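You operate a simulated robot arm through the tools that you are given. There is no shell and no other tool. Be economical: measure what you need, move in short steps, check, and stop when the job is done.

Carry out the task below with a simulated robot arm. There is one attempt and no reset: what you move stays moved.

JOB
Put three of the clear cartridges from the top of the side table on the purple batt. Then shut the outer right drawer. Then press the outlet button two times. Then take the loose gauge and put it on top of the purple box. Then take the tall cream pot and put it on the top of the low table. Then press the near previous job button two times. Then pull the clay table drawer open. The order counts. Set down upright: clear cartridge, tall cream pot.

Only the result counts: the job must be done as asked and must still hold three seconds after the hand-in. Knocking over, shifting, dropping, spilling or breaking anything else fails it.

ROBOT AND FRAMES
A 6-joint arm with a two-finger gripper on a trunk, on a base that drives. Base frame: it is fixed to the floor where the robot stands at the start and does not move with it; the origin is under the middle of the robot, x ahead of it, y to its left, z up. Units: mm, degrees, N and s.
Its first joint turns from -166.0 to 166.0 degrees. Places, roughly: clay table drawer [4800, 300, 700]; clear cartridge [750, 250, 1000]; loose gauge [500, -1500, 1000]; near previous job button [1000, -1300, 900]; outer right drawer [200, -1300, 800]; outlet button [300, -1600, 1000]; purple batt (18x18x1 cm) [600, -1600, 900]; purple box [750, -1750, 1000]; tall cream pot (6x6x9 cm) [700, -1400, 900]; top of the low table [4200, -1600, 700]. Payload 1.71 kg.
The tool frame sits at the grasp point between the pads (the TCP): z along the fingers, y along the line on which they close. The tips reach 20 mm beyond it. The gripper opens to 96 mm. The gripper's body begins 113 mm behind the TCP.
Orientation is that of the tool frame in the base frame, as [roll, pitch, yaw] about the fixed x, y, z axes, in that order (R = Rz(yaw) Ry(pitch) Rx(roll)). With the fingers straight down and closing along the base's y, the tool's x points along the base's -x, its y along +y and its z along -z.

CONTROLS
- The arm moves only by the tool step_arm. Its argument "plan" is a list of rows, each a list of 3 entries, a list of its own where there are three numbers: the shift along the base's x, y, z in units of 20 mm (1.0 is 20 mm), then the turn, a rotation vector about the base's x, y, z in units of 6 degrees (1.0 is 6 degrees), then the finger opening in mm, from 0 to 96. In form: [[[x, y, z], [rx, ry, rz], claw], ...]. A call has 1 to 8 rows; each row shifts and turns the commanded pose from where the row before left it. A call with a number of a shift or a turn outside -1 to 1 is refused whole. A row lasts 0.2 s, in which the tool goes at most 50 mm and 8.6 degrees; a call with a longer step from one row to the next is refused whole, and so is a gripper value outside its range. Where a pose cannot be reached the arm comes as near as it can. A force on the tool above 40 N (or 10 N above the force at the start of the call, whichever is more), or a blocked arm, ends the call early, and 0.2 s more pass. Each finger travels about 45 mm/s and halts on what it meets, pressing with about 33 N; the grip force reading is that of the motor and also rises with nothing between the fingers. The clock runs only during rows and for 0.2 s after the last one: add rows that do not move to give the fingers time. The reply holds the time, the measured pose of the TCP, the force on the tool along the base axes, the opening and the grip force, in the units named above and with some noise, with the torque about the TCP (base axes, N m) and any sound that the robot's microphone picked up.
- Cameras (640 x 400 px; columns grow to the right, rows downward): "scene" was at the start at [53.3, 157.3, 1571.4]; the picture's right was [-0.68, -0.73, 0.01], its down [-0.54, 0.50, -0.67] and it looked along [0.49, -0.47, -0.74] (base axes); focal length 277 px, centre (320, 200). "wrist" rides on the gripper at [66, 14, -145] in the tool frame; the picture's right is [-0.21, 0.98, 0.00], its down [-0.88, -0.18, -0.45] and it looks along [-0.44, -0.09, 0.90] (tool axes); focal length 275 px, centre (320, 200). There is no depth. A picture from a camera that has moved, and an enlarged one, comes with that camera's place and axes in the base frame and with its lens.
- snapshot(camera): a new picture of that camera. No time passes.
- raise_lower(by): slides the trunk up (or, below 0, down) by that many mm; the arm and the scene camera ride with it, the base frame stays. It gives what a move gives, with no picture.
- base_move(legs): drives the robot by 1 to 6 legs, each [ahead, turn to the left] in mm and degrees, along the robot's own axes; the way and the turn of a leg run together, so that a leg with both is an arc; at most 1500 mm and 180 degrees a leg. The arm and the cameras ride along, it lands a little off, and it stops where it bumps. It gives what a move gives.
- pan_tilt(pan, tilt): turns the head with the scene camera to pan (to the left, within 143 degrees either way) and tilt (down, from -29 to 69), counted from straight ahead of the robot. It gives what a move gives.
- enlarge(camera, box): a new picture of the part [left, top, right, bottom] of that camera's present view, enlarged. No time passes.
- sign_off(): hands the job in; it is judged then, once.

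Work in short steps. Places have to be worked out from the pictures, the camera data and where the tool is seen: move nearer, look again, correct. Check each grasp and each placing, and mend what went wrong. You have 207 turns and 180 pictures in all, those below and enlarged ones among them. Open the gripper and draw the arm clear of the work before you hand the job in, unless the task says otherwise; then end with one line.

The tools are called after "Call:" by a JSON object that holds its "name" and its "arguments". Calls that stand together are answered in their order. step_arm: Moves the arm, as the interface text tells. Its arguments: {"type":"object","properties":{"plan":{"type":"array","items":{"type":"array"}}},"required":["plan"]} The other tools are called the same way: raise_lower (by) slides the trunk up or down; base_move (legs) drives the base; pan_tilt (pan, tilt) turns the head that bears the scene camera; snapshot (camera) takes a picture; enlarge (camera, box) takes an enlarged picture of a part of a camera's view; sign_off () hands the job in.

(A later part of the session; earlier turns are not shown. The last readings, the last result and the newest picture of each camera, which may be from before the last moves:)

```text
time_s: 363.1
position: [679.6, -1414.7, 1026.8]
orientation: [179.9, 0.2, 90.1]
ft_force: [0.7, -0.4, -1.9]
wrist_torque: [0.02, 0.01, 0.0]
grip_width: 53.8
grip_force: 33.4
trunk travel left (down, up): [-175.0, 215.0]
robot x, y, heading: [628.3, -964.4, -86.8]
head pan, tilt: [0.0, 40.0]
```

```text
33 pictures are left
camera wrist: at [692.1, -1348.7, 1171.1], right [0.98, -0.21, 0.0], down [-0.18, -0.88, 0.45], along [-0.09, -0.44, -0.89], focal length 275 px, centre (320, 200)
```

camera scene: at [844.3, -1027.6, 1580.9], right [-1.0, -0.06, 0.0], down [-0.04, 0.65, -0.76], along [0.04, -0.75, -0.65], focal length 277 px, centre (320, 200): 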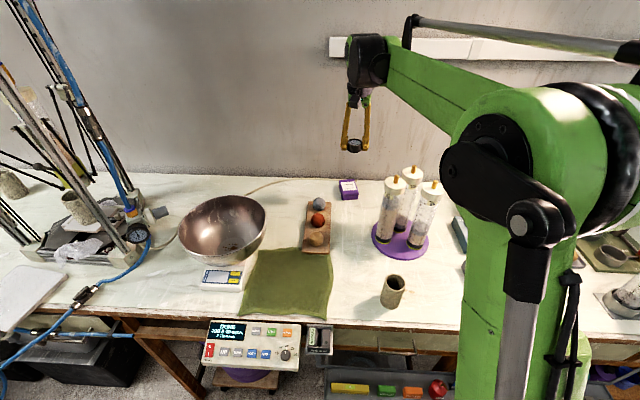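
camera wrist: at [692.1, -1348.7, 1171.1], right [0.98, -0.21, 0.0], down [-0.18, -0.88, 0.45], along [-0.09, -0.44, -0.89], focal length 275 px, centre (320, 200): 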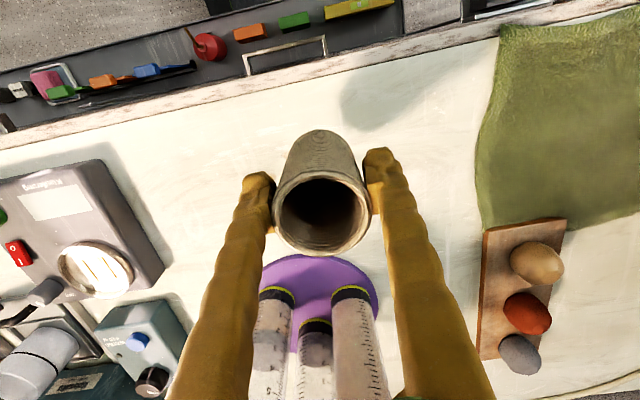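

Pot held securely. I raise it, back off and face +x to survey the route to the low table.

Call:
{"name": "step_arm", "arguments": {"plan": [[[0, 0, 1], [0, 0, 0], 45], [[0, 0, 1], [0, 0, 0], 45], [[0, 0, 1], [0, 0, 0], 45], [[0, 0, 1], [0, 0, 0], 45], [[0, 0, 1], [0, 0, 0], 45], [[0, 0, 1], [0, 0, 0], 45]]}}

Call:
{"name": "base_move", "arguments": {"legs": [[-370, 0], [0, 87]]}}

Call:
{"name": "pan_tilt", "arguments": {"pan": -5, "tilt": 18}}

Call:
{"name": "snapshot", "arguments": {"camera": "scene"}}

```text
time_s: 364.5
position: [680.6, -1412.0, 1144.9]
orientation: [179.9, 0.1, 90.0]
ft_force: [0.3, 0.3, -1.4]
wrist_torque: [0.0, 0.01, -0.01]
grip_width: 53.6
grip_force: 32.6
trunk travel left (down, up): [-175.0, 215.0]
robot x, y, heading: [629.9, -959.0, -86.8]
head pan, tilt: [0.0, 40.0]
```

```text
time_s: 373.2
position: [1064.6, -570.2, 1144.5]
orientation: [179.8, 0.2, 176.8]
ft_force: [0.2, 0.1, -1.6]
wrist_torque: [-0.01, 0.0, -0.01]
grip_width: 52.4
grip_force: 33.2
trunk travel left (down, up): [-175.0, 215.0]
robot x, y, heading: [612.3, -598.4, -0.1]
head pan, tilt: [0.0, 40.0]
```

```text
time_s: 374.1
position: [1058.0, -569.4, 1146.5]
orientation: [179.8, 0.4, 176.8]
ft_force: [-0.2, -0.3, 0.0]
wrist_torque: [-0.03, -0.09, -0.01]
grip_width: 52.3
grip_force: 32.8
trunk travel left (down, up): [-175.0, 215.0]
robot x, y, heading: [611.8, -597.6, -0.1]
head pan, tilt: [-5.0, 18.0]
```

```text
32 pictures are left
camera scene: at [690.5, -393.7, 1615.8], right [-0.09, -1.0, 0.0], down [-0.32, 0.03, -0.95], along [0.94, -0.09, -0.32], focal length 277 px, centre (320, 200)
```

scene: 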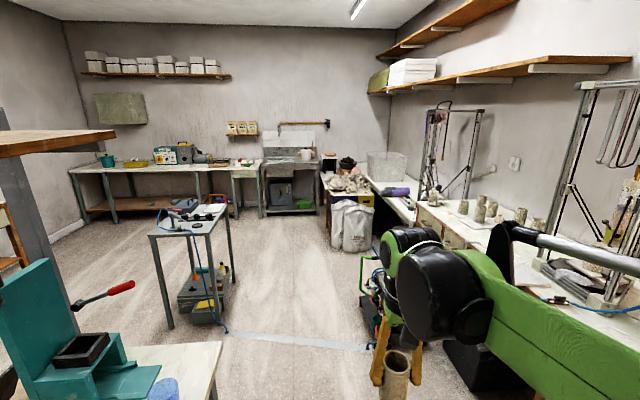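

I zoom on the far right where [4200, −1600] projects (≈(387,178)).

Call:
{"name": "enlarge", "arguments": {"camera": "scene", "box": [300, 130, 440, 260]}}

Call:
{"name": "enlarge", "arguments": {"camera": "scene", "box": [60, 130, 340, 340]}}

```text
3.08 times, centred on (370, 195) of scene
camera zoom: at [690.5, -393.7, 1615.8], right [-0.09, -1.0, 0.0], down [-0.32, 0.03, -0.95], along [0.94, -0.09, -0.32], focal length 852 px, centre (166, 215)
```

zoom: 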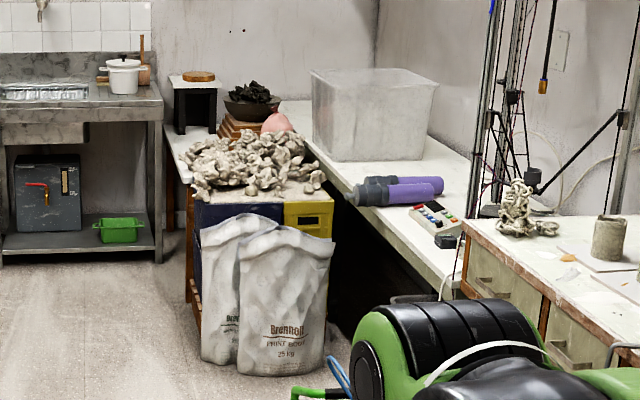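

```text
1.90 times, centred on (200, 235) of scene
camera zoom: at [690.5, -393.7, 1615.8], right [-0.09, -1.0, 0.0], down [-0.32, 0.03, -0.95], along [0.94, -0.09, -0.32], focal length 527 px, centre (549, 133)
```

zoom: 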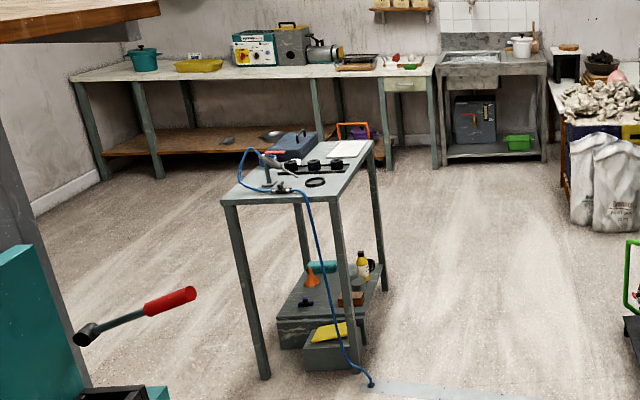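

The low table is the white-topped one beyond the drawer bench (z≈700, front edge y≈−1340, x≈2700–4700). I drive along the aisle toward (3100, −650), skirting the compressor, in stages.

Call:
{"name": "base_move", "arguments": {"legs": [[900, 0], [0, 11], [500, 0]]}}

Call:
{"name": "pan_tilt", "arguments": {"pan": -15, "tilt": 30}}

Call:
{"name": "snapshot", "arguments": {"camera": "scene"}}

```text
time_s: 384.7
position: [2389.7, -385.5, 1151.1]
orientation: [179.9, 1.0, -172.1]
ft_force: [0.7, 0.1, -0.6]
wrist_torque: [0.03, 0.02, -0.04]
grip_width: 51.4
grip_force: 32.6
trunk travel left (down, up): [-175.0, 215.0]
robot x, y, heading: [1964.9, -497.1, 10.8]
head pan, tilt: [-5.0, 18.0]
```

```text
time_s: 385.4
position: [2366.7, -390.4, 1157.5]
orientation: [179.8, 2.1, -171.9]
ft_force: [-0.1, 1.0, -1.3]
wrist_torque: [-0.01, 0.06, 0.02]
grip_width: 51.3
grip_force: 33.3
trunk travel left (down, up): [-175.0, 215.0]
robot x, y, heading: [1961.7, -499.9, 11.0]
head pan, tilt: [-15.0, 30.0]
```

```text
29 pictures are left
camera scene: at [1963.9, -306.8, 1598.0], right [-0.07, -1.0, 0.0], down [-0.49, 0.04, -0.87], along [0.87, -0.06, -0.49], focal length 277 px, centre (320, 200)
```

scene: 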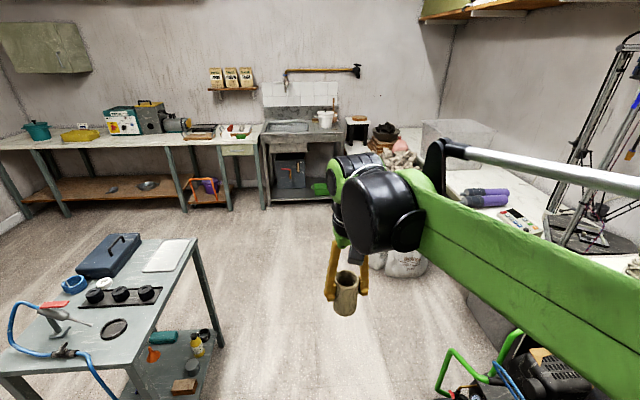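

Clear ahead. Continuing to about (3050, −640) and turning to face the low table.

Call:
{"name": "base_move", "arguments": {"legs": [[530, 0], [0, -34], [620, 0], [0, -66]]}}

Call:
{"name": "pan_tilt", "arguments": {"pan": 0, "tilt": 38}}

Call:
{"name": "snapshot", "arguments": {"camera": "scene"}}

Call:
{"name": "snapshot", "arguments": {"camera": "wrist"}}

```text
time_s: 400.3
position: [3098.6, -1055.8, 1155.8]
orientation: [179.8, 1.9, 89.5]
ft_force: [-0.1, 0.3, -1.3]
wrist_torque: [0.04, 0.02, 0.02]
grip_width: 51.0
grip_force: 33.0
trunk travel left (down, up): [-175.0, 215.0]
robot x, y, heading: [3051.7, -636.9, -87.5]
head pan, tilt: [-15.0, 30.0]
```

```text
time_s: 401.1
position: [3098.3, -1043.6, 1160.5]
orientation: [179.6, 2.5, 89.5]
ft_force: [0.3, 1.2, -0.6]
wrist_torque: [0.01, 0.01, 0.01]
grip_width: 51.3
grip_force: 32.3
trunk travel left (down, up): [-175.0, 215.0]
robot x, y, heading: [3047.5, -630.7, -87.4]
head pan, tilt: [0.0, 38.0]
```

```text
28 pictures are left
camera scene: at [3263.8, -670.8, 1585.2], right [-1.0, -0.04, 0.0], down [-0.03, 0.61, -0.79], along [0.03, -0.79, -0.61], focal length 277 px, centre (320, 200)
```

scene: 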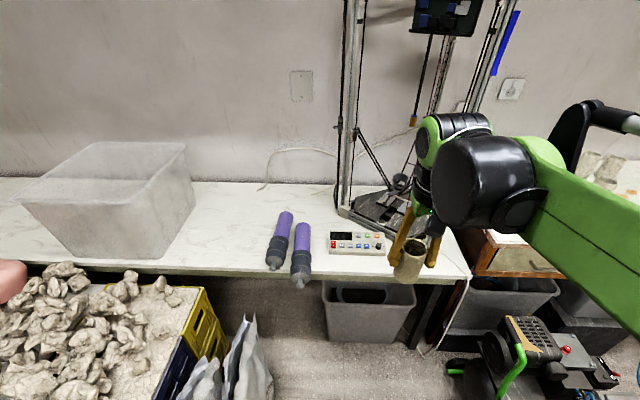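

```text
27 pictures are left
camera wrist: at [3110.4, -971.5, 1302.4], right [0.98, -0.21, 0.01], down [-0.19, -0.86, 0.48], along [-0.09, -0.47, -0.88], focal length 275 px, centre (320, 200)
```

wrist: 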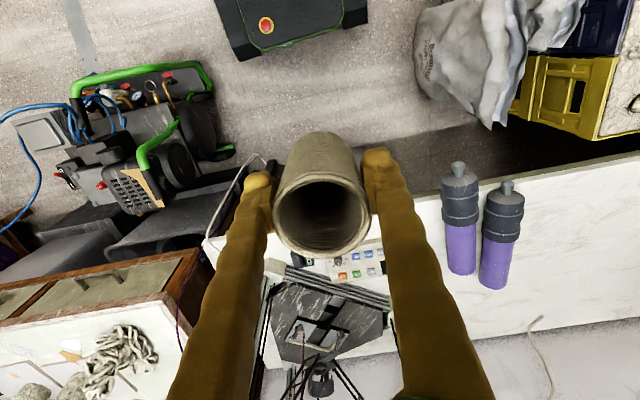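

The free white patch between the rollers (x≤3515) and the tub (x≥3880) suits: target (3610, −1450). I drive 120 ahead, then carry the pot over at height.

Call:
{"name": "base_move", "arguments": {"legs": [[120, 0]]}}

Call:
{"name": "step_arm", "arguments": {"plan": [[[1, -0.5, 0], [0.4, 0.05, 0], 45], [[1, -0.5, 0], [0, 0, 0], 45], [[1, -0.5, 0], [0, 0, 0], 45], [[1, -0.5, 0], [0, 0, 0], 45], [[1, -0.5, 0], [0, 0, 0], 45], [[1, -0.5, 0], [0, 0, 0], 45], [[1, -0.5, 0], [0, 0, 0], 45], [[1, -0.5, 0], [0, 0, 0], 45]]}}

Call:
{"name": "step_arm", "arguments": {"plan": [[[1, -0.6, 0], [0, 0, 0], 45], [[1, -0.6, 0], [0, 0, 0], 45], [[1, -0.6, 0], [0, 0, 0], 45], [[1, -0.6, 0], [0, 0, 0], 45], [[1, -0.6, 0], [0, 0, 0], 45], [[1, -0.6, 0], [0, 0, 0], 45], [[1, -0.6, 0], [0, 0, 0], 45], [[1, -0.6, 0], [0, 0, 0], 45]]}}

Call:
{"name": "raise_lower", "arguments": {"by": -150}}

Call:
{"name": "snapshot", "arguments": {"camera": "wrist"}}

```text
time_s: 402.5
position: [3102.3, -1157.8, 1161.1]
orientation: [179.7, 2.5, 89.5]
ft_force: [-0.2, -0.8, -1.8]
wrist_torque: [0.06, -0.01, 0.0]
grip_width: 51.0
grip_force: 32.6
trunk travel left (down, up): [-175.0, 215.0]
robot x, y, heading: [3055.0, -755.4, -87.4]
head pan, tilt: [0.0, 38.0]
```

```text
time_s: 404.3
position: [3264.3, -1244.0, 1157.1]
orientation: [-179.9, 0.0, 89.5]
ft_force: [0.8, -5.4, -3.8]
wrist_torque: [0.51, 0.02, -0.01]
grip_width: 51.4
grip_force: 33.2
trunk travel left (down, up): [-175.0, 215.0]
robot x, y, heading: [3055.5, -754.2, -87.3]
head pan, tilt: [0.0, 38.0]
```

```text
time_s: 406.1
position: [3423.4, -1321.2, 1165.2]
orientation: [179.9, 0.9, 89.6]
ft_force: [-0.7, -1.1, -2.1]
wrist_torque: [0.12, -0.02, 0.02]
grip_width: 50.8
grip_force: 32.8
trunk travel left (down, up): [-175.0, 215.0]
robot x, y, heading: [3056.9, -751.2, -87.4]
head pan, tilt: [0.0, 38.0]
```

```text
time_s: 407.9
position: [3422.3, -1317.2, 1014.2]
orientation: [-180.0, 1.1, 89.7]
ft_force: [0.0, 0.1, -1.3]
wrist_torque: [0.01, 0.01, 0.02]
grip_width: 51.1
grip_force: 33.0
trunk travel left (down, up): [-25.0, 365.0]
robot x, y, heading: [3056.2, -754.0, -87.5]
head pan, tilt: [0.0, 38.0]
```

```text
26 pictures are left
camera wrist: at [3435.6, -1248.2, 1159.3], right [0.98, -0.21, 0.0], down [-0.19, -0.87, 0.46], along [-0.09, -0.45, -0.89], focal length 275 px, centre (320, 200)
```

wrist: 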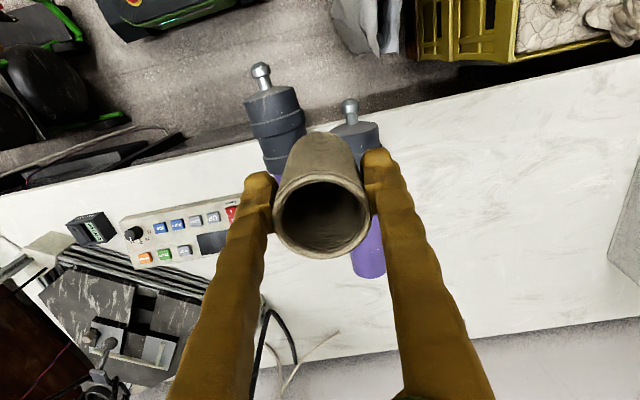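

Spot (3620, −1470) is free. I move over it and lower in stages.

Call:
{"name": "step_arm", "arguments": {"plan": [[[1, -0.7, 0], [0.15, 0, 0], 45], [[1, -0.8, 0], [0, 0, 0], 45], [[1, -0.8, 0], [0, 0, 0], 45], [[1, -0.8, 0], [0, 0, 0], 45], [[1, -0.8, 0], [0, 0, 0], 45], [[1, -0.8, 0], [0, 0, 0], 45], [[1, -0.8, 0], [0, 0, 0], 45], [[1, -0.8, 0], [0, 0, 0], 45]]}}

Call:
{"name": "step_arm", "arguments": {"plan": [[[1, -0.8, 0], [0, 0, 0], 45], [[0.9, -0.6, 0], [0, 0, 0], 45], [[0, 0, -1], [0, 0, 0], 45], [[0, 0, -1], [0, 0, 0], 45], [[0, 0, -1], [0, 0, 0], 45], [[0, 0, -1], [0, 0, 0], 45], [[0, 0, -1], [0, 0, 0], 45], [[0, 0, -1], [0, 0, 0], 45]]}}

Call:
{"name": "step_arm", "arguments": {"plan": [[[0, 0, -1], [0, 0, 0], 45], [[0, 0, -1], [0, 0, 0], 45], [[0, 0, -1], [0, 0, 0], 45], [[0, 0, 0], [0, 0, 0], 45], [[0, 0, 0], [0, 0, 0], 45]]}}

Call:
{"name": "snapshot", "arguments": {"camera": "wrist"}}

Call:
{"name": "snapshot", "arguments": {"camera": "scene"}}

```text
time_s: 409.7
position: [3580.0, -1442.0, 1015.0]
orientation: [180.0, 0.2, 89.7]
ft_force: [-0.9, 0.3, -1.0]
wrist_torque: [-0.03, -0.06, 0.02]
grip_width: 51.3
grip_force: 33.2
trunk travel left (down, up): [-25.0, 365.0]
robot x, y, heading: [3056.2, -755.5, -87.4]
head pan, tilt: [0.0, 38.0]
```

```text
time_s: 411.5
position: [3621.3, -1471.2, 894.3]
orientation: [-180.0, 0.3, 89.6]
ft_force: [-0.2, -0.2, -1.2]
wrist_torque: [-0.02, -0.01, 0.03]
grip_width: 51.2
grip_force: 33.6
trunk travel left (down, up): [-25.0, 365.0]
robot x, y, heading: [3056.6, -751.5, -87.3]
head pan, tilt: [0.0, 38.0]
```

```text
time_s: 412.7
position: [3620.3, -1471.7, 833.9]
orientation: [179.9, 0.2, 89.5]
ft_force: [0.1, -0.3, -1.0]
wrist_torque: [0.01, -0.02, 0.02]
grip_width: 51.1
grip_force: 32.7
trunk travel left (down, up): [-25.0, 365.0]
robot x, y, heading: [3054.3, -755.4, -87.2]
head pan, tilt: [0.0, 38.0]
```

```text
25 pictures are left
camera wrist: at [3633.8, -1404.6, 979.5], right [0.98, -0.21, 0.0], down [-0.19, -0.87, 0.45], along [-0.09, -0.44, -0.89], focal length 275 px, centre (320, 200)
```

wrist: 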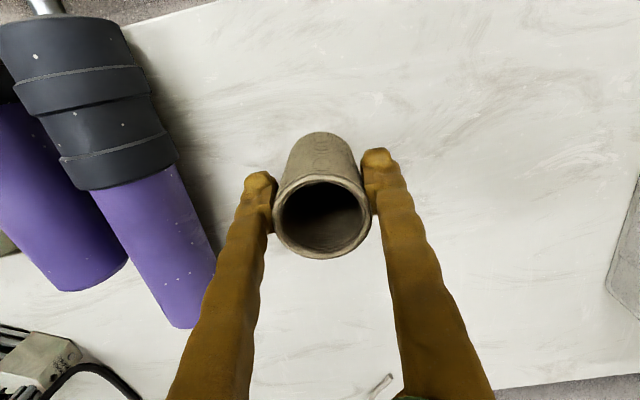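

```text
24 pictures are left
camera scene: at [3270.9, -821.5, 1433.8], right [-1.0, -0.05, 0.0], down [-0.03, 0.63, -0.78], along [0.04, -0.78, -0.63], focal length 277 px, centre (320, 200)
```

scene: 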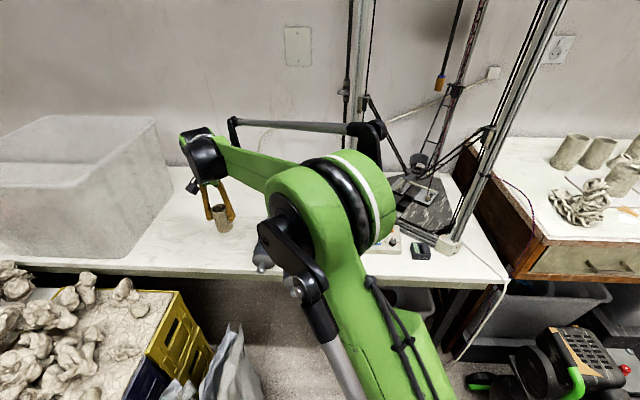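

All clear around. Lowering to z≈782, then creeping.

Call:
{"name": "step_arm", "arguments": {"plan": [[[0, 0, -0.7], [0, 0, 0], 45], [[0, 0, -0.7], [0, 0, 0], 45], [[0, 0, -0.6], [0, 0, 0], 45], [[0, 0, -0.4], [0, 0, 0], 45], [[0, 0, 0], [0, 0, 0], 45]]}}

Call:
{"name": "step_arm", "arguments": {"plan": [[[0, 0, -0.15], [0, 0, 0], 45], [[0, 0, -0.1], [0, 0, 0], 45], [[0, 0, 0], [0, 0, 0], 45]]}}

Call:
{"name": "step_arm", "arguments": {"plan": [[[0, 0, -0.12], [0, 0, 0], 45], [[0, 0, 0], [0, 0, 0], 45]]}}

Call:
{"name": "step_arm", "arguments": {"plan": [[[0, 0, -0.12], [0, 0, 0], 45], [[0, 0, 0], [0, 0, 0], 45]]}}

```text
time_s: 413.9
position: [3620.2, -1471.7, 787.5]
orientation: [180.0, 0.2, 89.5]
ft_force: [0.2, 0.2, -1.8]
wrist_torque: [0.01, 0.0, -0.02]
grip_width: 51.2
grip_force: 33.3
trunk travel left (down, up): [-25.0, 365.0]
robot x, y, heading: [3051.7, -752.4, -87.4]
head pan, tilt: [0.0, 38.0]
```

```text
time_s: 414.7
position: [3619.9, -1472.3, 783.2]
orientation: [180.0, 0.2, 89.6]
ft_force: [-0.2, -0.1, -0.7]
wrist_torque: [0.0, 0.01, 0.01]
grip_width: 50.9
grip_force: 32.7
trunk travel left (down, up): [-25.0, 365.0]
robot x, y, heading: [3055.1, -751.2, -87.2]
head pan, tilt: [0.0, 38.0]
```

```text
time_s: 415.3
position: [3618.9, -1471.0, 781.2]
orientation: [180.0, 0.2, 89.7]
ft_force: [7.9, -7.2, 26.2]
wrist_torque: [-0.57, -0.19, 0.1]
grip_width: 51.5
grip_force: 33.4
trunk travel left (down, up): [-25.0, 365.0]
robot x, y, heading: [3059.8, -752.1, -87.3]
head pan, tilt: [0.0, 38.0]
```

```text
time_s: 415.9
position: [3618.2, -1470.0, 779.9]
orientation: [179.9, 0.2, 89.6]
ft_force: [6.6, -3.0, 38.5]
wrist_torque: [0.19, 0.09, 0.01]
grip_width: 50.9
grip_force: 33.0
trunk travel left (down, up): [-25.0, 365.0]
robot x, y, heading: [3055.9, -755.7, -87.5]
head pan, tilt: [0.0, 38.0]
```

Standing on the table (contact at z≈781). Relieve 3 mm, open and rise.

Call:
{"name": "step_arm", "arguments": {"plan": [[[0, 0, 0.12], [0, 0, 0], 45], [[0, 0, 0], [0, 0, 0], 45], [[0, 0, 0], [0, 0, 0], 56], [[0, 0, 0], [0, 0, 0], 68], [[0, 0, 0], [0, 0, 0], 78], [[0, 0, 0], [0, 0, 0], 78]]}}

Call:
{"name": "step_arm", "arguments": {"plan": [[[0, 0, 0.5], [0, 0, 0], 78], [[0, 0, 1], [0, 0, 0], 78], [[0, 0, 1], [0, 0, 0], 78], [[0, 0, 1], [0, 0, 0], 78], [[0, 0, 1], [0, 0, 0], 78], [[0, 0, 1], [0, 0, 0], 78], [[0, 0, 1], [0, 0, 0], 78], [[0, 0, 1], [0, 0, 0], 78]]}}

Call:
{"name": "snapshot", "arguments": {"camera": "wrist"}}

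```text
time_s: 417.3
position: [3619.9, -1471.0, 780.4]
orientation: [-180.0, 0.2, 89.6]
ft_force: [0.2, -0.4, -0.9]
wrist_torque: [0.02, 0.02, -0.02]
grip_width: 77.9
grip_force: 0.1
trunk travel left (down, up): [-25.0, 365.0]
robot x, y, heading: [3059.4, -755.1, -87.3]
head pan, tilt: [0.0, 38.0]
```

```text
time_s: 419.1
position: [3619.4, -1470.2, 928.5]
orientation: [180.0, 0.1, 89.6]
ft_force: [0.4, 0.0, -0.5]
wrist_torque: [0.03, 0.01, -0.02]
grip_width: 78.0
grip_force: 0.1
trunk travel left (down, up): [-25.0, 365.0]
robot x, y, heading: [3056.2, -755.2, -87.2]
head pan, tilt: [0.0, 38.0]
```

```text
23 pictures are left
camera wrist: at [3632.4, -1404.9, 1073.8], right [0.98, -0.21, 0.0], down [-0.19, -0.87, 0.45], along [-0.09, -0.44, -0.89], focal length 275 px, centre (320, 200)
```

wrist: 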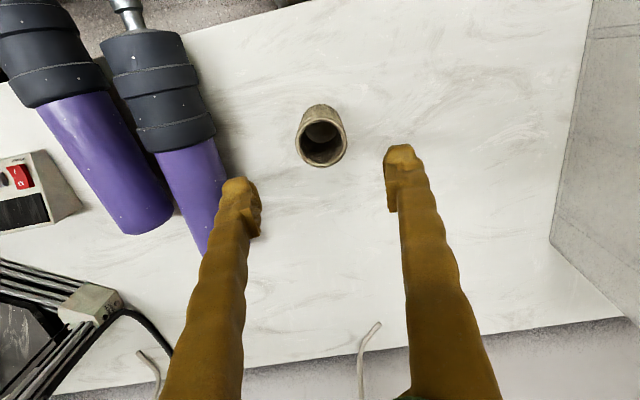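

Pot stands upright on the low table. I raise the trunk and retract the arm for the drive back.

Call:
{"name": "raise_lower", "arguments": {"by": 150}}

Call:
{"name": "step_arm", "arguments": {"plan": [[[-1, 0.5, 0.8], [0, 0, 0], 40], [[-1, 0.5, 0.8], [0, 0, 0], 20], [[-1, 0.5, 0.8], [0, 0, 0], 0], [[-1, 0.5, 0.8], [0, 0, 0], 0], [[-1, 0.5, 0.8], [0, 0, 0], 0], [[-1, 0.5, 0.5], [0, 0, 0], 0], [[-1, 0.5, 0], [0, 0, 0], 0], [[-1, 0.5, 0], [0, 0, 0], 0]]}}

Call:
{"name": "step_arm", "arguments": {"plan": [[[-1, 0.5, 0], [0, 0, 0], 0], [[-1, 0.5, 0], [0, 0, 0], 0], [[-1, 0.5, 0], [0, 0, 0], 0], [[-1, 0.5, 0], [0, 0, 0], 0], [[-1, 0.5, 0], [0, 0, 0], 0], [[-1, 0.5, 0], [0, 0, 0], 0], [[-1, 0.5, 0], [0, 0, 0], 0], [[-1, 0.5, 0], [0, 0, 0], 0]]}}

Call:
{"name": "step_arm", "arguments": {"plan": [[[-1, 0.5, 0], [0, 0, 0], 0], [[-1, 0.5, 0], [0, 0, 0], 0], [[-1, 0.5, 0], [0, 0, 0], 0], [[-1, 0.5, 0], [0, 0, 0], 0], [[-1, 0, 0], [0, 0, 0], 0], [[-1, 0, 0], [0, 0, 0], 0], [[-1, 0, 0], [0, 0, 0], 0], [[-1, 0, 0], [0, 0, 0], 0]]}}

Call:
{"name": "base_move", "arguments": {"legs": [[-115, 0]]}}

```text
time_s: 420.8
position: [3618.9, -1472.0, 1078.3]
orientation: [180.0, 0.3, 89.7]
ft_force: [-0.6, -0.7, 0.0]
wrist_torque: [-0.04, 0.01, 0.0]
grip_width: 77.9
grip_force: 0.0
trunk travel left (down, up): [-175.0, 215.0]
robot x, y, heading: [3058.5, -753.7, -87.3]
head pan, tilt: [0.0, 38.0]
```

```text
time_s: 422.6
position: [3458.1, -1393.9, 1170.6]
orientation: [180.0, 0.2, 89.5]
ft_force: [-0.5, 0.0, -0.7]
wrist_torque: [0.02, 0.07, 0.04]
grip_width: 0.0
grip_force: 29.4
trunk travel left (down, up): [-175.0, 215.0]
robot x, y, heading: [3058.6, -751.4, -87.3]
head pan, tilt: [0.0, 38.0]
```

```text
time_s: 424.4
position: [3300.6, -1311.4, 1170.8]
orientation: [-180.0, 0.2, 89.6]
ft_force: [0.0, -0.5, 0.2]
wrist_torque: [0.0, 0.03, 0.01]
grip_width: 0.0
grip_force: 29.3
trunk travel left (down, up): [-175.0, 215.0]
robot x, y, heading: [3056.1, -753.0, -87.0]
head pan, tilt: [0.0, 38.0]
```

```text
time_s: 426.2
position: [3140.4, -1270.2, 1169.5]
orientation: [-180.0, 0.2, 89.5]
ft_force: [1.0, 0.0, 0.4]
wrist_torque: [0.0, 0.03, 0.0]
grip_width: 0.2
grip_force: 29.3
trunk travel left (down, up): [-175.0, 215.0]
robot x, y, heading: [3056.4, -753.6, -87.5]
head pan, tilt: [0.0, 38.0]
```

```text
time_s: 427.7
position: [3134.4, -1150.9, 1169.3]
orientation: [-179.9, 0.2, 89.6]
ft_force: [0.3, 0.7, 0.4]
wrist_torque: [-0.04, 0.01, 0.0]
grip_width: 0.0
grip_force: 29.5
trunk travel left (down, up): [-175.0, 215.0]
robot x, y, heading: [3051.8, -633.8, -87.7]
head pan, tilt: [0.0, 38.0]
```

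Driving back along the same route in reverse.

Call:
{"name": "base_move", "arguments": {"legs": [[0, 66], [-620, 0], [0, 33], [-1000, 0]]}}

```text
time_s: 445.6
position: [1971.9, -460.7, 1176.5]
orientation: [179.9, 1.1, -171.0]
ft_force: [0.1, 0.6, -0.5]
wrist_torque: [0.02, -0.01, 0.03]
grip_width: 0.0
grip_force: 28.9
trunk travel left (down, up): [-175.0, 215.0]
robot x, y, heading: [1490.9, -620.0, 12.0]
head pan, tilt: [0.0, 38.0]
```

Call:
{"name": "base_move", "arguments": {"legs": [[0, -11], [-530, 0], [0, -90], [100, 0]]}}

Call:
{"name": "step_arm", "arguments": {"plan": [[[0, 0, 0], [0, 0, 0], 0], [[0, 0, 0], [0, 0, 0], 0], [[0, 0, 0], [0, 0, 0], 0], [[0, 0, 0], [0, 0, 0], 0]]}}

Call:
{"name": "snapshot", "arguments": {"camera": "scene"}}

Call:
{"name": "snapshot", "arguments": {"camera": "wrist"}}

```text
time_s: 457.4
position: [1043.4, -1206.2, 1186.2]
orientation: [179.9, 2.2, 88.8]
ft_force: [-0.5, -2.0, -1.0]
wrist_torque: [0.19, -0.04, -0.01]
grip_width: 0.0
grip_force: 29.9
trunk travel left (down, up): [-175.0, 215.0]
robot x, y, heading: [966.8, -728.4, -87.9]
head pan, tilt: [0.0, 38.0]
```

```text
time_s: 458.6
position: [1042.9, -1214.5, 1183.2]
orientation: [179.9, 2.1, 88.8]
ft_force: [-0.3, 1.1, 0.4]
wrist_torque: [-0.13, -0.03, -0.01]
grip_width: 0.0
grip_force: 29.4
trunk travel left (down, up): [-175.0, 215.0]
robot x, y, heading: [972.5, -731.1, -87.8]
head pan, tilt: [0.0, 38.0]
stopped in row 4: the arm was blocked; the commanded pose is now the measured one
```

```text
22 pictures are left
camera scene: at [1181.4, -781.6, 1584.7], right [-1.0, -0.04, 0.0], down [-0.02, 0.62, -0.79], along [0.03, -0.79, -0.62], focal length 277 px, centre (320, 200)
```

scene: 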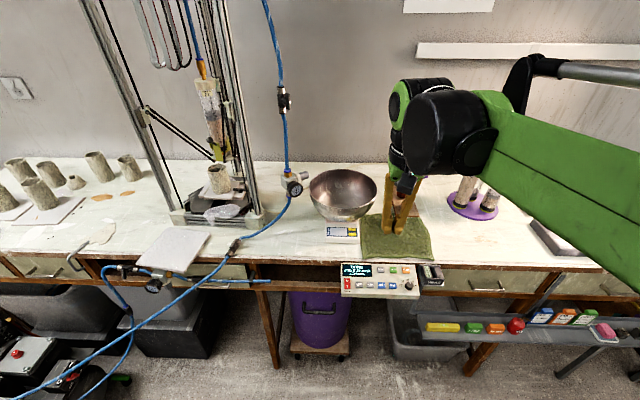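

```text
21 pictures are left
camera wrist: at [1057.7, -1143.1, 1326.7], right [0.97, -0.23, 0.01], down [-0.2, -0.86, 0.47], along [-0.1, -0.46, -0.88], focal length 275 px, centre (320, 200)
```

wrist: 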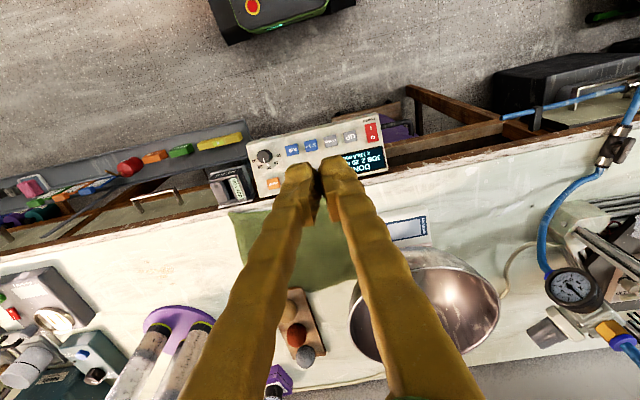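

The panel labelled NEAR is at the bench front. I zoom in on its buttons in both views.

Call:
{"name": "enlarge", "arguments": {"camera": "scene", "box": [330, 255, 450, 305]}}

Call:
{"name": "enlarge", "arguments": {"camera": "wrist", "box": [200, 100, 400, 220]}}

```text
5.33 times, centred on (390, 280) of scene
camera zoom: at [1181.4, -781.6, 1584.7], right [-1.0, -0.04, 0.0], down [-0.02, 0.62, -0.79], along [0.03, -0.79, -0.62], focal length 1476 px, centre (-53, -227)
```

zoom: 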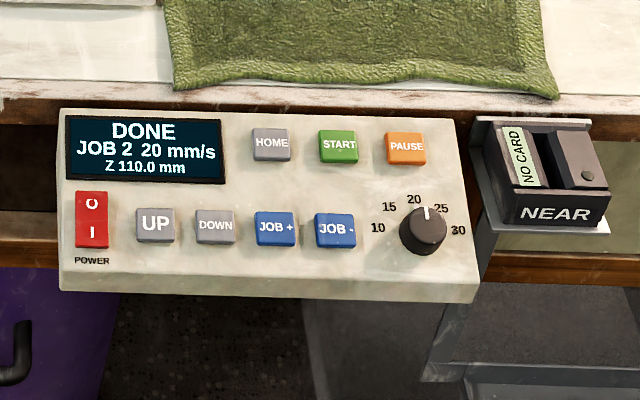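

```text
3.20 times, centred on (300, 160) of wrist
camera zoom: at [1057.7, -1143.1, 1326.7], right [0.97, -0.23, 0.01], down [-0.2, -0.86, 0.47], along [-0.1, -0.46, -0.88], focal length 881 px, centre (384, 328)
```

zoom: 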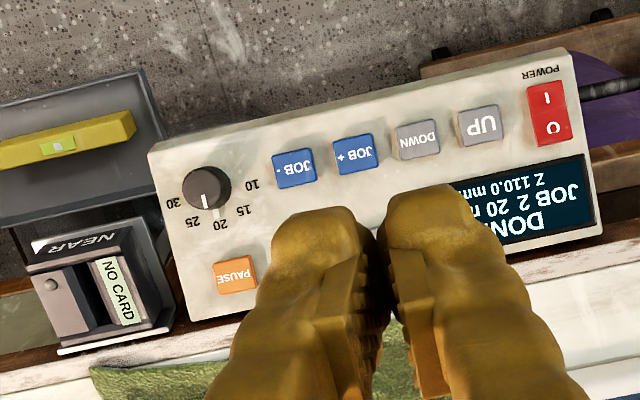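

JOB− ("previous job") sits at ≈(986, −1269, 893) on a panel tilted ~23°. I tilt the tool to the panel's normal and approach to ~60 mm above the button.

Call:
{"name": "step_arm", "arguments": {"plan": [[[-0.7, -0.3, -0.5], [-0.9, 0, 0.2], 0], [[-0.7, -0.3, -1], [-0.9, 0, 0], 0], [[-0.7, -0.3, -1], [-0.9, 0, 0], 0], [[-0.7, -0.3, -1], [-0.8, 0, 0], 0], [[0, 0, -1], [0, 0, 0], 0], [[0, 0, -1], [0, 0, 0], 0], [[0, 0, -1], [0, 0, 0], 0], [[0, 0, -1], [0, 0, 0], 0]]}}

Call:
{"name": "step_arm", "arguments": {"plan": [[[0, 0, -1], [0, 0, 0], 0], [[0, 0, -1], [0, 0, 0], 0], [[0, 0, -0.5], [0, 0, 0], 0], [[0, 0, 0], [0, 0, 0], 0], [[0, 0, 0], [0, 0, 0], 0], [[0, 0, 0], [0, 0, 0], 0]]}}

Call:
{"name": "enlarge", "arguments": {"camera": "scene", "box": [330, 205, 450, 305]}}

Call:
{"name": "snapshot", "arguments": {"camera": "wrist"}}

```text
time_s: 460.4
position: [989.6, -1258.8, 1028.9]
orientation: [179.9, 22.0, 90.0]
ft_force: [0.8, -0.1, 0.2]
wrist_torque: [0.12, -0.04, 0.01]
grip_width: 0.1
grip_force: 29.4
trunk travel left (down, up): [-175.0, 215.0]
robot x, y, heading: [966.4, -732.3, -87.8]
head pan, tilt: [0.0, 38.0]
```

```text
time_s: 461.8
position: [988.2, -1254.8, 977.1]
orientation: [179.9, 22.1, 90.1]
ft_force: [0.0, 0.9, 0.9]
wrist_torque: [0.02, 0.01, 0.0]
grip_width: 0.0
grip_force: 29.9
trunk travel left (down, up): [-175.0, 215.0]
robot x, y, heading: [971.1, -730.9, -88.0]
head pan, tilt: [0.0, 38.0]
```

```text
4.00 times, centred on (390, 255) of scene
camera zoom: at [1181.9, -793.0, 1584.3], right [-1.0, -0.04, 0.0], down [-0.02, 0.62, -0.78], along [0.03, -0.78, -0.62], focal length 1107 px, centre (40, -20)
```

zoom: 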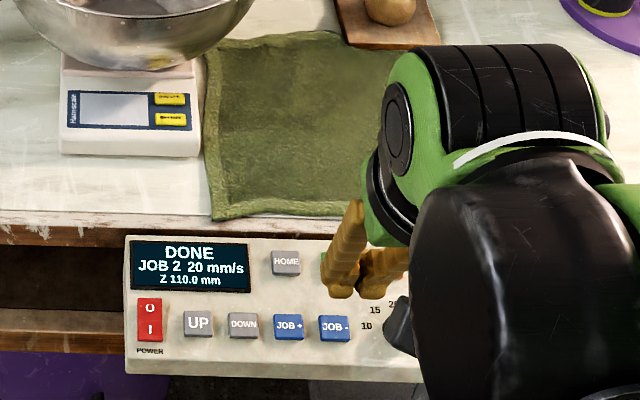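

```text
17 pictures are left
camera wrist: at [1000.7, -1138.0, 1086.8], right [0.98, -0.19, 0.08], down [-0.19, -0.64, 0.74], along [-0.09, -0.74, -0.67], focal length 275 px, centre (320, 200)
```

wrist: 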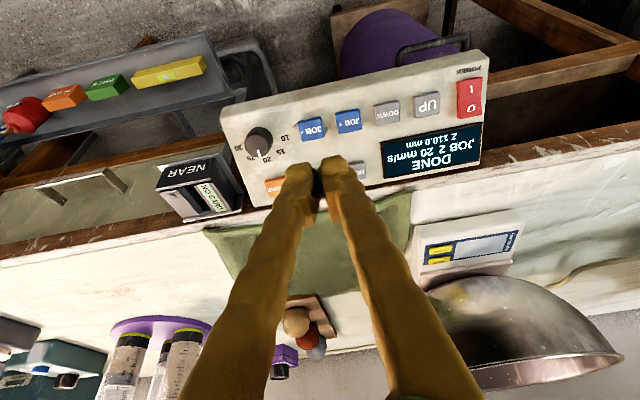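

JOB− refined to (985, −1266, 893). I shift onto its normal line and come down to ~10 mm above it.

Call:
{"name": "step_arm", "arguments": {"plan": [[[-0.15, 0.9, 0], [0, 0, 0], 0], [[0, 0.2, 0], [0, 0, 0], 0], [[0, -0.3, -0.75], [0, 0, 0], 0], [[0, -0.3, -0.75], [0, 0, 0], 0], [[0, -0.3, -0.75], [0, 0, 0], 0], [[0, -0.2, -0.5], [0, 0, 0], 0], [[0, 0, 0], [0, 0, 0], 0], [[0, 0, 0], [0, 0, 0], 0]]}}

Call:
{"name": "enlarge", "arguments": {"camera": "wrist", "box": [220, 80, 420, 220]}}

Call:
{"name": "enlarge", "arguments": {"camera": "scene", "box": [340, 235, 440, 305]}}

```text
time_s: 463.6
position: [987.0, -1259.6, 918.3]
orientation: [179.9, 21.9, 90.0]
ft_force: [0.0, -3.3, -0.4]
wrist_torque: [0.35, -0.03, -0.01]
grip_width: 0.0
grip_force: 29.5
trunk travel left (down, up): [-175.0, 215.0]
robot x, y, heading: [970.6, -734.3, -88.0]
head pan, tilt: [0.0, 38.0]
```

```text
2.86 times, centred on (320, 150) of wrist
camera zoom: at [999.5, -1143.4, 1028.8], right [0.98, -0.19, 0.08], down [-0.19, -0.65, 0.74], along [-0.09, -0.74, -0.67], focal length 786 px, centre (320, 343)
```

zoom: 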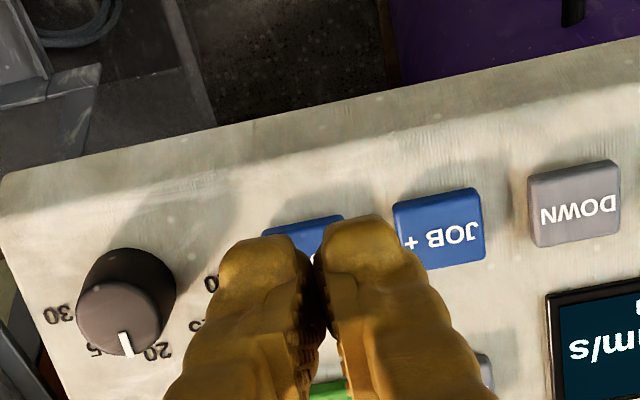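

```text
5.71 times, centred on (390, 270) of scene
camera zoom: at [1182.5, -810.0, 1583.4], right [-1.0, -0.04, 0.0], down [-0.02, 0.63, -0.77], along [0.03, -0.77, -0.63], focal length 1582 px, centre (-80, -200)
```

zoom: 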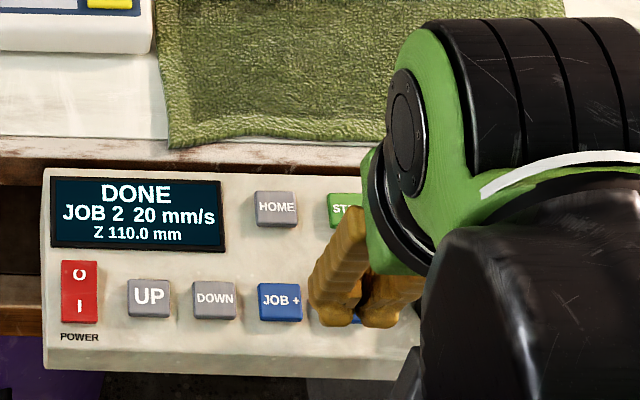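

Tips are above JOB−; I let the robot settle and shift −3 mm in x before pressing.

Call:
{"name": "step_arm", "arguments": {"plan": [[[-0.15, 0, 0], [0, 0, 0], 0], [[0, 0, 0], [0, 0, 0], 0], [[0, 0, 0], [0, 0, 0], 0], [[0, 0, 0], [0, 0, 0], 0], [[0, 0, 0], [0, 0, 0], 0], [[0, 0, 0], [0, 0, 0], 0], [[0, 0, 0], [0, 0, 0], 0], [[0, 0, 0], [0, 0, 0], 0]]}}

Call:
{"name": "enlarge", "arguments": {"camera": "wrist", "box": [220, 80, 420, 220]}}

```text
time_s: 465.4
position: [982.8, -1248.8, 924.5]
orientation: [179.9, 22.4, 90.0]
ft_force: [0.4, 0.6, -0.1]
wrist_torque: [0.03, 0.0, 0.01]
grip_width: 0.2
grip_force: 29.5
trunk travel left (down, up): [-175.0, 215.0]
robot x, y, heading: [968.9, -728.0, -87.8]
head pan, tilt: [0.0, 38.0]
```

```text
2.86 times, centred on (320, 150) of wrist
camera zoom: at [995.6, -1131.0, 1033.1], right [0.98, -0.19, 0.08], down [-0.19, -0.64, 0.75], along [-0.09, -0.74, -0.66], focal length 786 px, centre (320, 343)
```

zoom: 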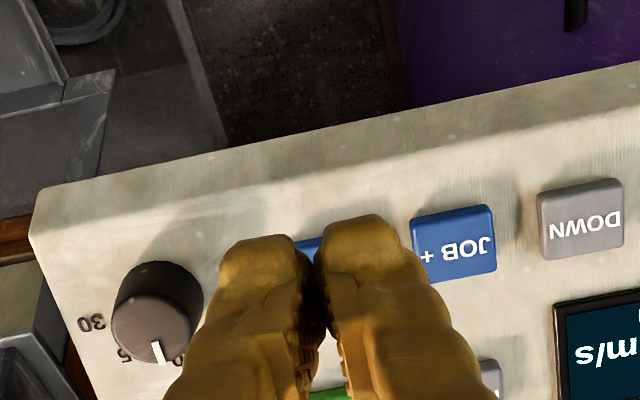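

Settled; the button lies ~5 mm more to +x and 3–4 mm to −y of the tips. I correct and advance along the normal in small steps listening for the click.

Call:
{"name": "step_arm", "arguments": {"plan": [[[0.22, -0.2, 0], [0, 0, 0], 0], [[0, -0.1, -0.25], [0, 0, 0], 0], [[0, -0.08, -0.2], [0, 0, 0], 0], [[0, 0, 0], [0, 0, 0], 0], [[0, 0, 0], [0, 0, 0], 0]]}}

Call:
{"name": "step_arm", "arguments": {"plan": [[[0, -0.05, -0.14], [0, 0, 0], 0], [[0, 0, 0], [0, 0, 0], 0]]}}

```text
time_s: 466.6
position: [987.3, -1255.1, 916.6]
orientation: [179.8, 22.5, 90.0]
ft_force: [0.4, -1.0, 0.3]
wrist_torque: [0.0, 0.02, -0.02]
grip_width: 0.1
grip_force: 29.4
trunk travel left (down, up): [-175.0, 215.0]
robot x, y, heading: [970.4, -732.4, -88.0]
head pan, tilt: [0.0, 38.0]
```

```text
time_s: 467.2
position: [986.3, -1257.5, 914.3]
orientation: [179.8, 22.5, 90.0]
ft_force: [0.8, -0.3, -0.4]
wrist_torque: [-0.01, 0.0, 0.0]
grip_width: 0.0
grip_force: 30.0
trunk travel left (down, up): [-175.0, 215.0]
robot x, y, heading: [964.7, -736.7, -88.1]
head pan, tilt: [0.0, 38.0]
```

Call:
{"name": "step_arm", "arguments": {"plan": [[[0, -0.05, -0.12], [0, 0, 0], 0], [[0, 0, 0], [0, 0, 0], 0]]}}

Call:
{"name": "step_arm", "arguments": {"plan": [[[0, -0.04, -0.1], [0, 0, 0], 0], [[0, 0, 0], [0, 0, 0], 0]]}}

```text
time_s: 467.8
position: [985.3, -1258.5, 910.2]
orientation: [179.9, 22.5, 90.0]
ft_force: [0.7, 0.0, -0.4]
wrist_torque: [0.02, 0.01, 0.0]
grip_width: 0.0
grip_force: 29.0
trunk travel left (down, up): [-175.0, 215.0]
robot x, y, heading: [969.9, -729.8, -88.0]
head pan, tilt: [0.0, 38.0]
```

```text
time_s: 468.4
position: [987.3, -1258.9, 908.0]
orientation: [-180.0, 22.5, 89.9]
ft_force: [0.2, 0.3, -0.1]
wrist_torque: [-0.01, -0.03, 0.0]
grip_width: 0.0
grip_force: 29.7
trunk travel left (down, up): [-175.0, 215.0]
robot x, y, heading: [965.0, -729.7, -87.8]
head pan, tilt: [0.0, 38.0]
```

No contact yet; continuing in 2 mm steps.

Call:
{"name": "step_arm", "arguments": {"plan": [[[0, -0.04, -0.1], [0, 0, 0], 0], [[0, 0, 0], [0, 0, 0], 0]]}}

Call:
{"name": "step_arm", "arguments": {"plan": [[[0, -0.04, -0.1], [0, 0, 0], 0], [[0, 0, 0], [0, 0, 0], 0]]}}

Call:
{"name": "enlarge", "arguments": {"camera": "wrist", "box": [220, 80, 420, 220]}}

```text
time_s: 469.0
position: [986.3, -1259.1, 905.3]
orientation: [179.8, 22.5, 90.0]
ft_force: [0.2, 1.1, -0.1]
wrist_torque: [0.02, -0.03, 0.01]
grip_width: 0.0
grip_force: 29.2
trunk travel left (down, up): [-175.0, 215.0]
robot x, y, heading: [973.1, -731.4, -88.1]
head pan, tilt: [0.0, 38.0]
```

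```text
time_s: 469.6
position: [985.8, -1260.4, 903.5]
orientation: [179.8, 22.5, 90.0]
ft_force: [-0.5, -0.2, 0.4]
wrist_torque: [0.05, -0.04, 0.01]
grip_width: 0.0
grip_force: 29.1
trunk travel left (down, up): [-175.0, 215.0]
robot x, y, heading: [971.8, -731.0, -87.9]
head pan, tilt: [0.0, 38.0]
```

```text
2.86 times, centred on (320, 150) of wrist
camera zoom: at [998.6, -1143.5, 1012.8], right [0.98, -0.19, 0.08], down [-0.19, -0.64, 0.75], along [-0.09, -0.74, -0.66], focal length 786 px, centre (320, 343)
```

zoom: 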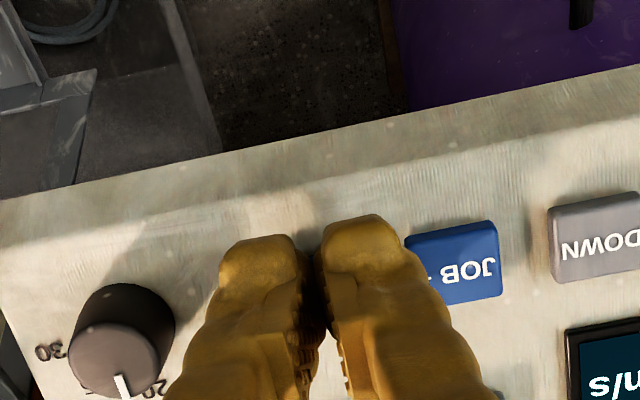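

Recomputing from the last two close views puts JOB− at ≈(984, −1278, 875): I was ~10 mm short. I shift −8 mm in y and continue along the normal.

Call:
{"name": "step_arm", "arguments": {"plan": [[[0, -0.2, 0], [0, 0, 0], 0], [[0, -0.15, 0], [0, 0, 0], 0], [[0, -0.05, -0.12], [0, 0, 0], 0], [[0, 0, 0], [0, 0, 0], 0], [[0, 0, 0], [0, 0, 0], 0]]}}

Call:
{"name": "step_arm", "arguments": {"plan": [[[0, -0.04, -0.1], [0, 0, 0], 0], [[0, 0, 0], [0, 0, 0], 0]]}}

Call:
{"name": "enlarge", "arguments": {"camera": "wrist", "box": [220, 80, 420, 220]}}

```text
time_s: 470.8
position: [987.7, -1268.9, 901.0]
orientation: [179.8, 22.5, 89.9]
ft_force: [-0.1, -0.6, -0.6]
wrist_torque: [-0.03, 0.02, 0.02]
grip_width: 5.7
grip_force: 29.2
trunk travel left (down, up): [-175.0, 215.0]
robot x, y, heading: [964.1, -731.0, -87.8]
head pan, tilt: [0.0, 38.0]
```

```text
time_s: 471.4
position: [985.8, -1268.8, 900.1]
orientation: [179.8, 22.5, 90.1]
ft_force: [0.4, -0.2, 1.4]
wrist_torque: [0.02, -0.03, 0.02]
grip_width: 6.1
grip_force: 29.1
trunk travel left (down, up): [-175.0, 215.0]
robot x, y, heading: [968.9, -730.4, -87.7]
head pan, tilt: [0.0, 38.0]
```

```text
2.86 times, centred on (320, 150) of wrist
camera zoom: at [999.2, -1152.0, 1009.2], right [0.98, -0.19, 0.08], down [-0.19, -0.64, 0.75], along [-0.09, -0.74, -0.66], focal length 786 px, centre (320, 343)
```

zoom: 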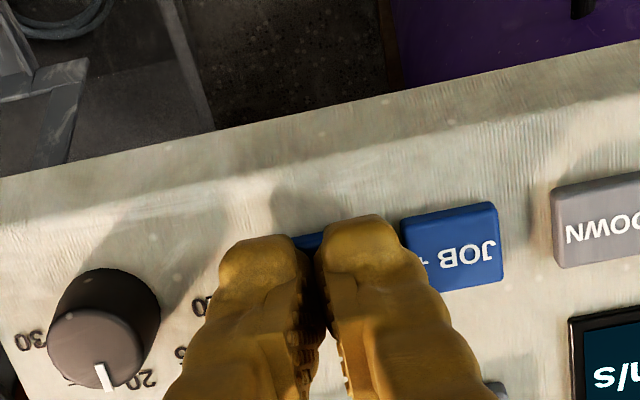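

Fingers spread slightly: they're touching the button. Pressing on in small steps.

Call:
{"name": "step_arm", "arguments": {"plan": [[[-0.05, -0.05, -0.12], [0, 0, 0], 0], [[0, 0, 0], [0, 0, 0], 0]]}}

```text
time_s: 472.0
position: [985.9, -1269.9, 898.0]
orientation: [179.9, 22.5, 90.0]
ft_force: [2.3, 2.8, 3.6]
wrist_torque: [0.07, 0.0, -0.02]
grip_width: 6.2
grip_force: 29.4
trunk travel left (down, up): [-175.0, 215.0]
robot x, y, heading: [970.1, -730.3, -87.7]
head pan, tilt: [0.0, 38.0]
heard: click
```

First click. I back off ~14 mm along the normal and press again the same way.

Call:
{"name": "step_arm", "arguments": {"plan": [[[0, 0.1, 0.25], [0, 0, 0], 0], [[0, 0.14, 0.35], [0, 0, 0], 0], [[0, 0, 0], [0, 0, 0], 0], [[0, 0, 0], [0, 0, 0], 0]]}}

Call:
{"name": "step_arm", "arguments": {"plan": [[[0, -0.1, -0.25], [0, 0, 0], 0], [[0, -0.1, -0.25], [0, 0, 0], 0], [[0, -0.04, -0.1], [0, 0, 0], 0], [[0, 0, 0], [0, 0, 0], 0]]}}

Call:
{"name": "enlarge", "arguments": {"camera": "scene", "box": [340, 235, 440, 305]}}

```text
time_s: 473.0
position: [987.8, -1265.5, 908.4]
orientation: [179.9, 22.5, 90.1]
ft_force: [1.0, 0.8, 0.2]
wrist_torque: [0.01, -0.01, 0.01]
grip_width: 0.0
grip_force: 29.8
trunk travel left (down, up): [-175.0, 215.0]
robot x, y, heading: [968.5, -733.7, -87.7]
head pan, tilt: [0.0, 38.0]
```

```text
time_s: 474.0
position: [985.2, -1269.8, 896.6]
orientation: [179.9, 22.5, 90.0]
ft_force: [1.1, 1.0, 2.9]
wrist_torque: [0.02, -0.05, -0.03]
grip_width: 5.8
grip_force: 29.7
trunk travel left (down, up): [-175.0, 215.0]
robot x, y, heading: [970.3, -730.4, -88.0]
head pan, tilt: [0.0, 38.0]
heard: click
```

```text
5.71 times, centred on (390, 270) of scene
camera zoom: at [1182.3, -802.2, 1583.9], right [-1.0, -0.04, 0.0], down [-0.02, 0.63, -0.78], along [0.03, -0.78, -0.63], focal length 1582 px, centre (-80, -200)
```

zoom: 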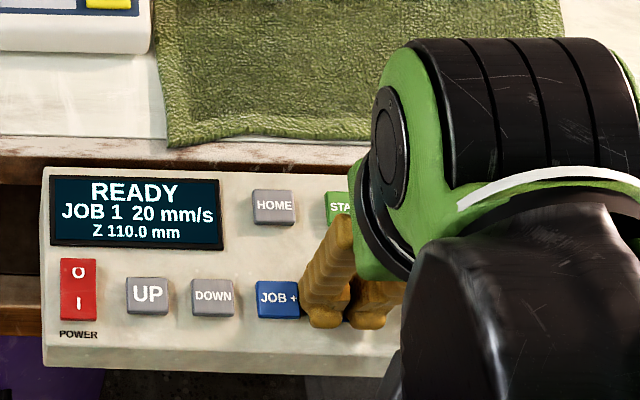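

Display shows JOB 1/READY and a second click was heard. I draw the arm up and away and drive toward the clay table.

Call:
{"name": "step_arm", "arguments": {"plan": [[[0, 0.3, 0.8], [0, 0, 0], 0], [[0, 0.3, 1], [0, 0, 0], 0], [[0, 0, 1], [0.9, 0, 0], 0], [[0, 0, 1], [0.9, 0, 0], 0], [[0, 0, 1], [0.9, 0, 0], 0], [[0, 0, 1], [0.9, 0, 0], 0], [[0, 0, 1], [0, 0, 0], 0], [[0, 0, 1], [0, 0, 0], 0]]}}

Call:
{"name": "base_move", "arguments": {"legs": [[-130, 0], [0, 88], [520, 0], [0, 11], [980, 0]]}}

```text
time_s: 475.8
position: [986.5, -1259.3, 1054.7]
orientation: [179.8, 0.8, 90.0]
ft_force: [0.0, 0.0, 0.2]
wrist_torque: [0.02, 0.01, -0.03]
grip_width: 0.0
grip_force: 29.2
trunk travel left (down, up): [-175.0, 215.0]
robot x, y, heading: [971.2, -729.3, -88.1]
head pan, tilt: [0.0, 38.0]
```

```text
time_s: 494.4
position: [2962.0, -219.1, 1055.7]
orientation: [179.9, 0.9, -167.8]
ft_force: [-0.7, -0.1, 0.4]
wrist_torque: [0.01, 0.01, 0.03]
grip_width: 0.1
grip_force: 29.4
trunk travel left (down, up): [-175.0, 215.0]
robot x, y, heading: [2448.6, -345.4, 14.1]
head pan, tilt: [0.0, 38.0]
```

Call:
{"name": "base_move", "arguments": {"legs": [[0, 3], [945, 0], [0, 23], [500, 0], [0, -40]]}}

Call:
{"name": "pan_tilt", "arguments": {"pan": 0, "tilt": 35}}

Call:
{"name": "snapshot", "arguments": {"camera": "scene"}}

```text
time_s: 509.5
position: [4222.5, 298.9, 1062.4]
orientation: [179.9, 1.7, 179.5]
ft_force: [-0.4, 0.5, 0.3]
wrist_torque: [0.01, 0.03, -0.02]
grip_width: 0.1
grip_force: 29.9
trunk travel left (down, up): [-175.0, 215.0]
robot x, y, heading: [3711.2, 288.8, 1.6]
head pan, tilt: [0.0, 38.0]
```

```text
time_s: 510.1
position: [4219.1, 299.4, 1064.2]
orientation: [179.8, 1.9, 179.6]
ft_force: [0.0, 0.0, 0.1]
wrist_torque: [0.02, 0.01, 0.02]
grip_width: 0.0
grip_force: 29.8
trunk travel left (down, up): [-175.0, 215.0]
robot x, y, heading: [3712.0, 291.4, 1.6]
head pan, tilt: [0.0, 35.0]
```

```text
10 pictures are left
camera scene: at [3788.7, 503.2, 1588.4], right [0.03, -1.0, 0.0], down [-0.59, -0.02, -0.81], along [0.81, 0.02, -0.59], focal length 277 px, centre (320, 200)
```

scene: 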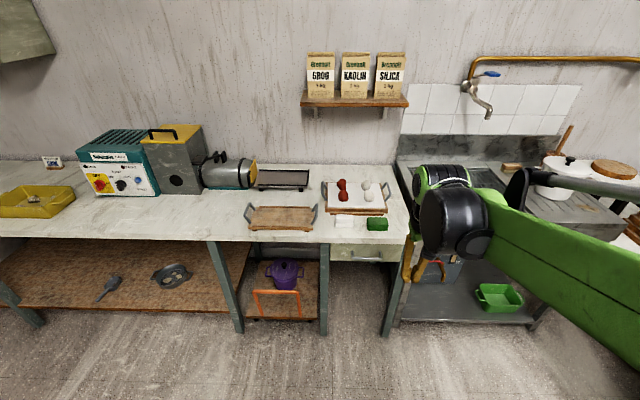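

The drawer is under the table's right end. I zoom in on it.

Call:
{"name": "enlarge", "arguments": {"camera": "scene", "box": [310, 210, 420, 280]}}

```text
5.71 times, centred on (365, 245) of scene
camera zoom: at [3788.7, 503.2, 1588.4], right [0.03, -1.0, 0.0], down [-0.59, -0.02, -0.81], along [0.81, 0.02, -0.59], focal length 1582 px, centre (63, -57)
```

zoom: 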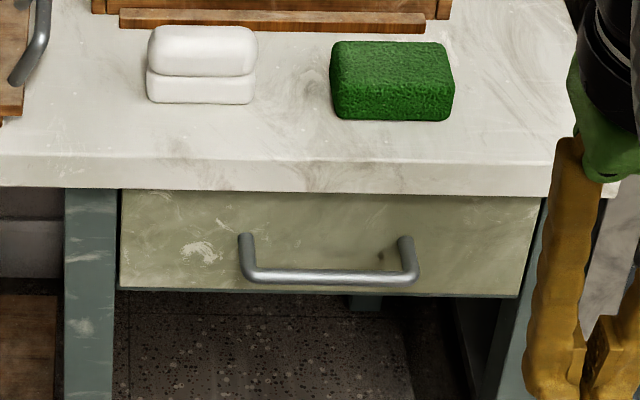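

I open the fingers and take a wrist view to triangulate the handle bar before re-orienting.

Call:
{"name": "step_arm", "arguments": {"plan": [[[1, 0.3, 0], [0, 0, 0], 50], [[1, 0.3, 0], [0, 0, 0], 96], [[1, 0, 0], [0, 0, 0], 96], [[1, 0, 0], [0, 0, 0], 96], [[1, 0, 0], [0, 0, 0], 96], [[0, 0, 0], [0, 0, 0], 96], [[0, 0, 0], [0, 0, 0], 96], [[0, 0, 0], [0, 0, 0], 96]]}}

Call:
{"name": "snapshot", "arguments": {"camera": "wrist"}}

```text
time_s: 511.9
position: [4310.0, 311.9, 1071.0]
orientation: [179.8, 2.5, 179.5]
ft_force: [0.3, 0.2, 0.3]
wrist_torque: [-0.01, 0.01, 0.01]
grip_width: 96.2
grip_force: 0.0
trunk travel left (down, up): [-175.0, 215.0]
robot x, y, heading: [3706.5, 289.8, 1.6]
head pan, tilt: [0.0, 35.0]
```

```text
8 pictures are left
camera wrist: at [4237.0, 326.7, 1212.6], right [0.21, 0.98, 0.01], down [0.85, -0.19, 0.48], along [0.47, -0.09, -0.88], focal length 275 px, centre (320, 200)
```

wrist: 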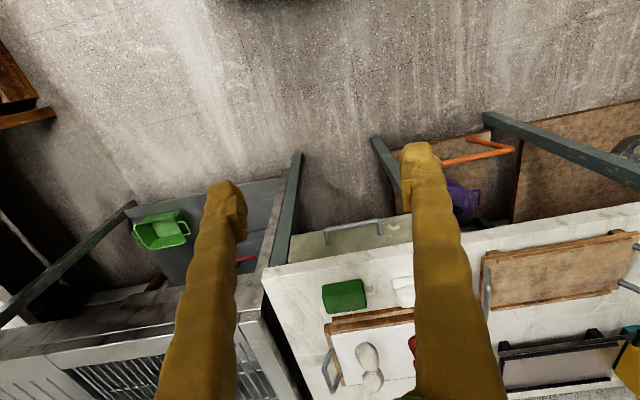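

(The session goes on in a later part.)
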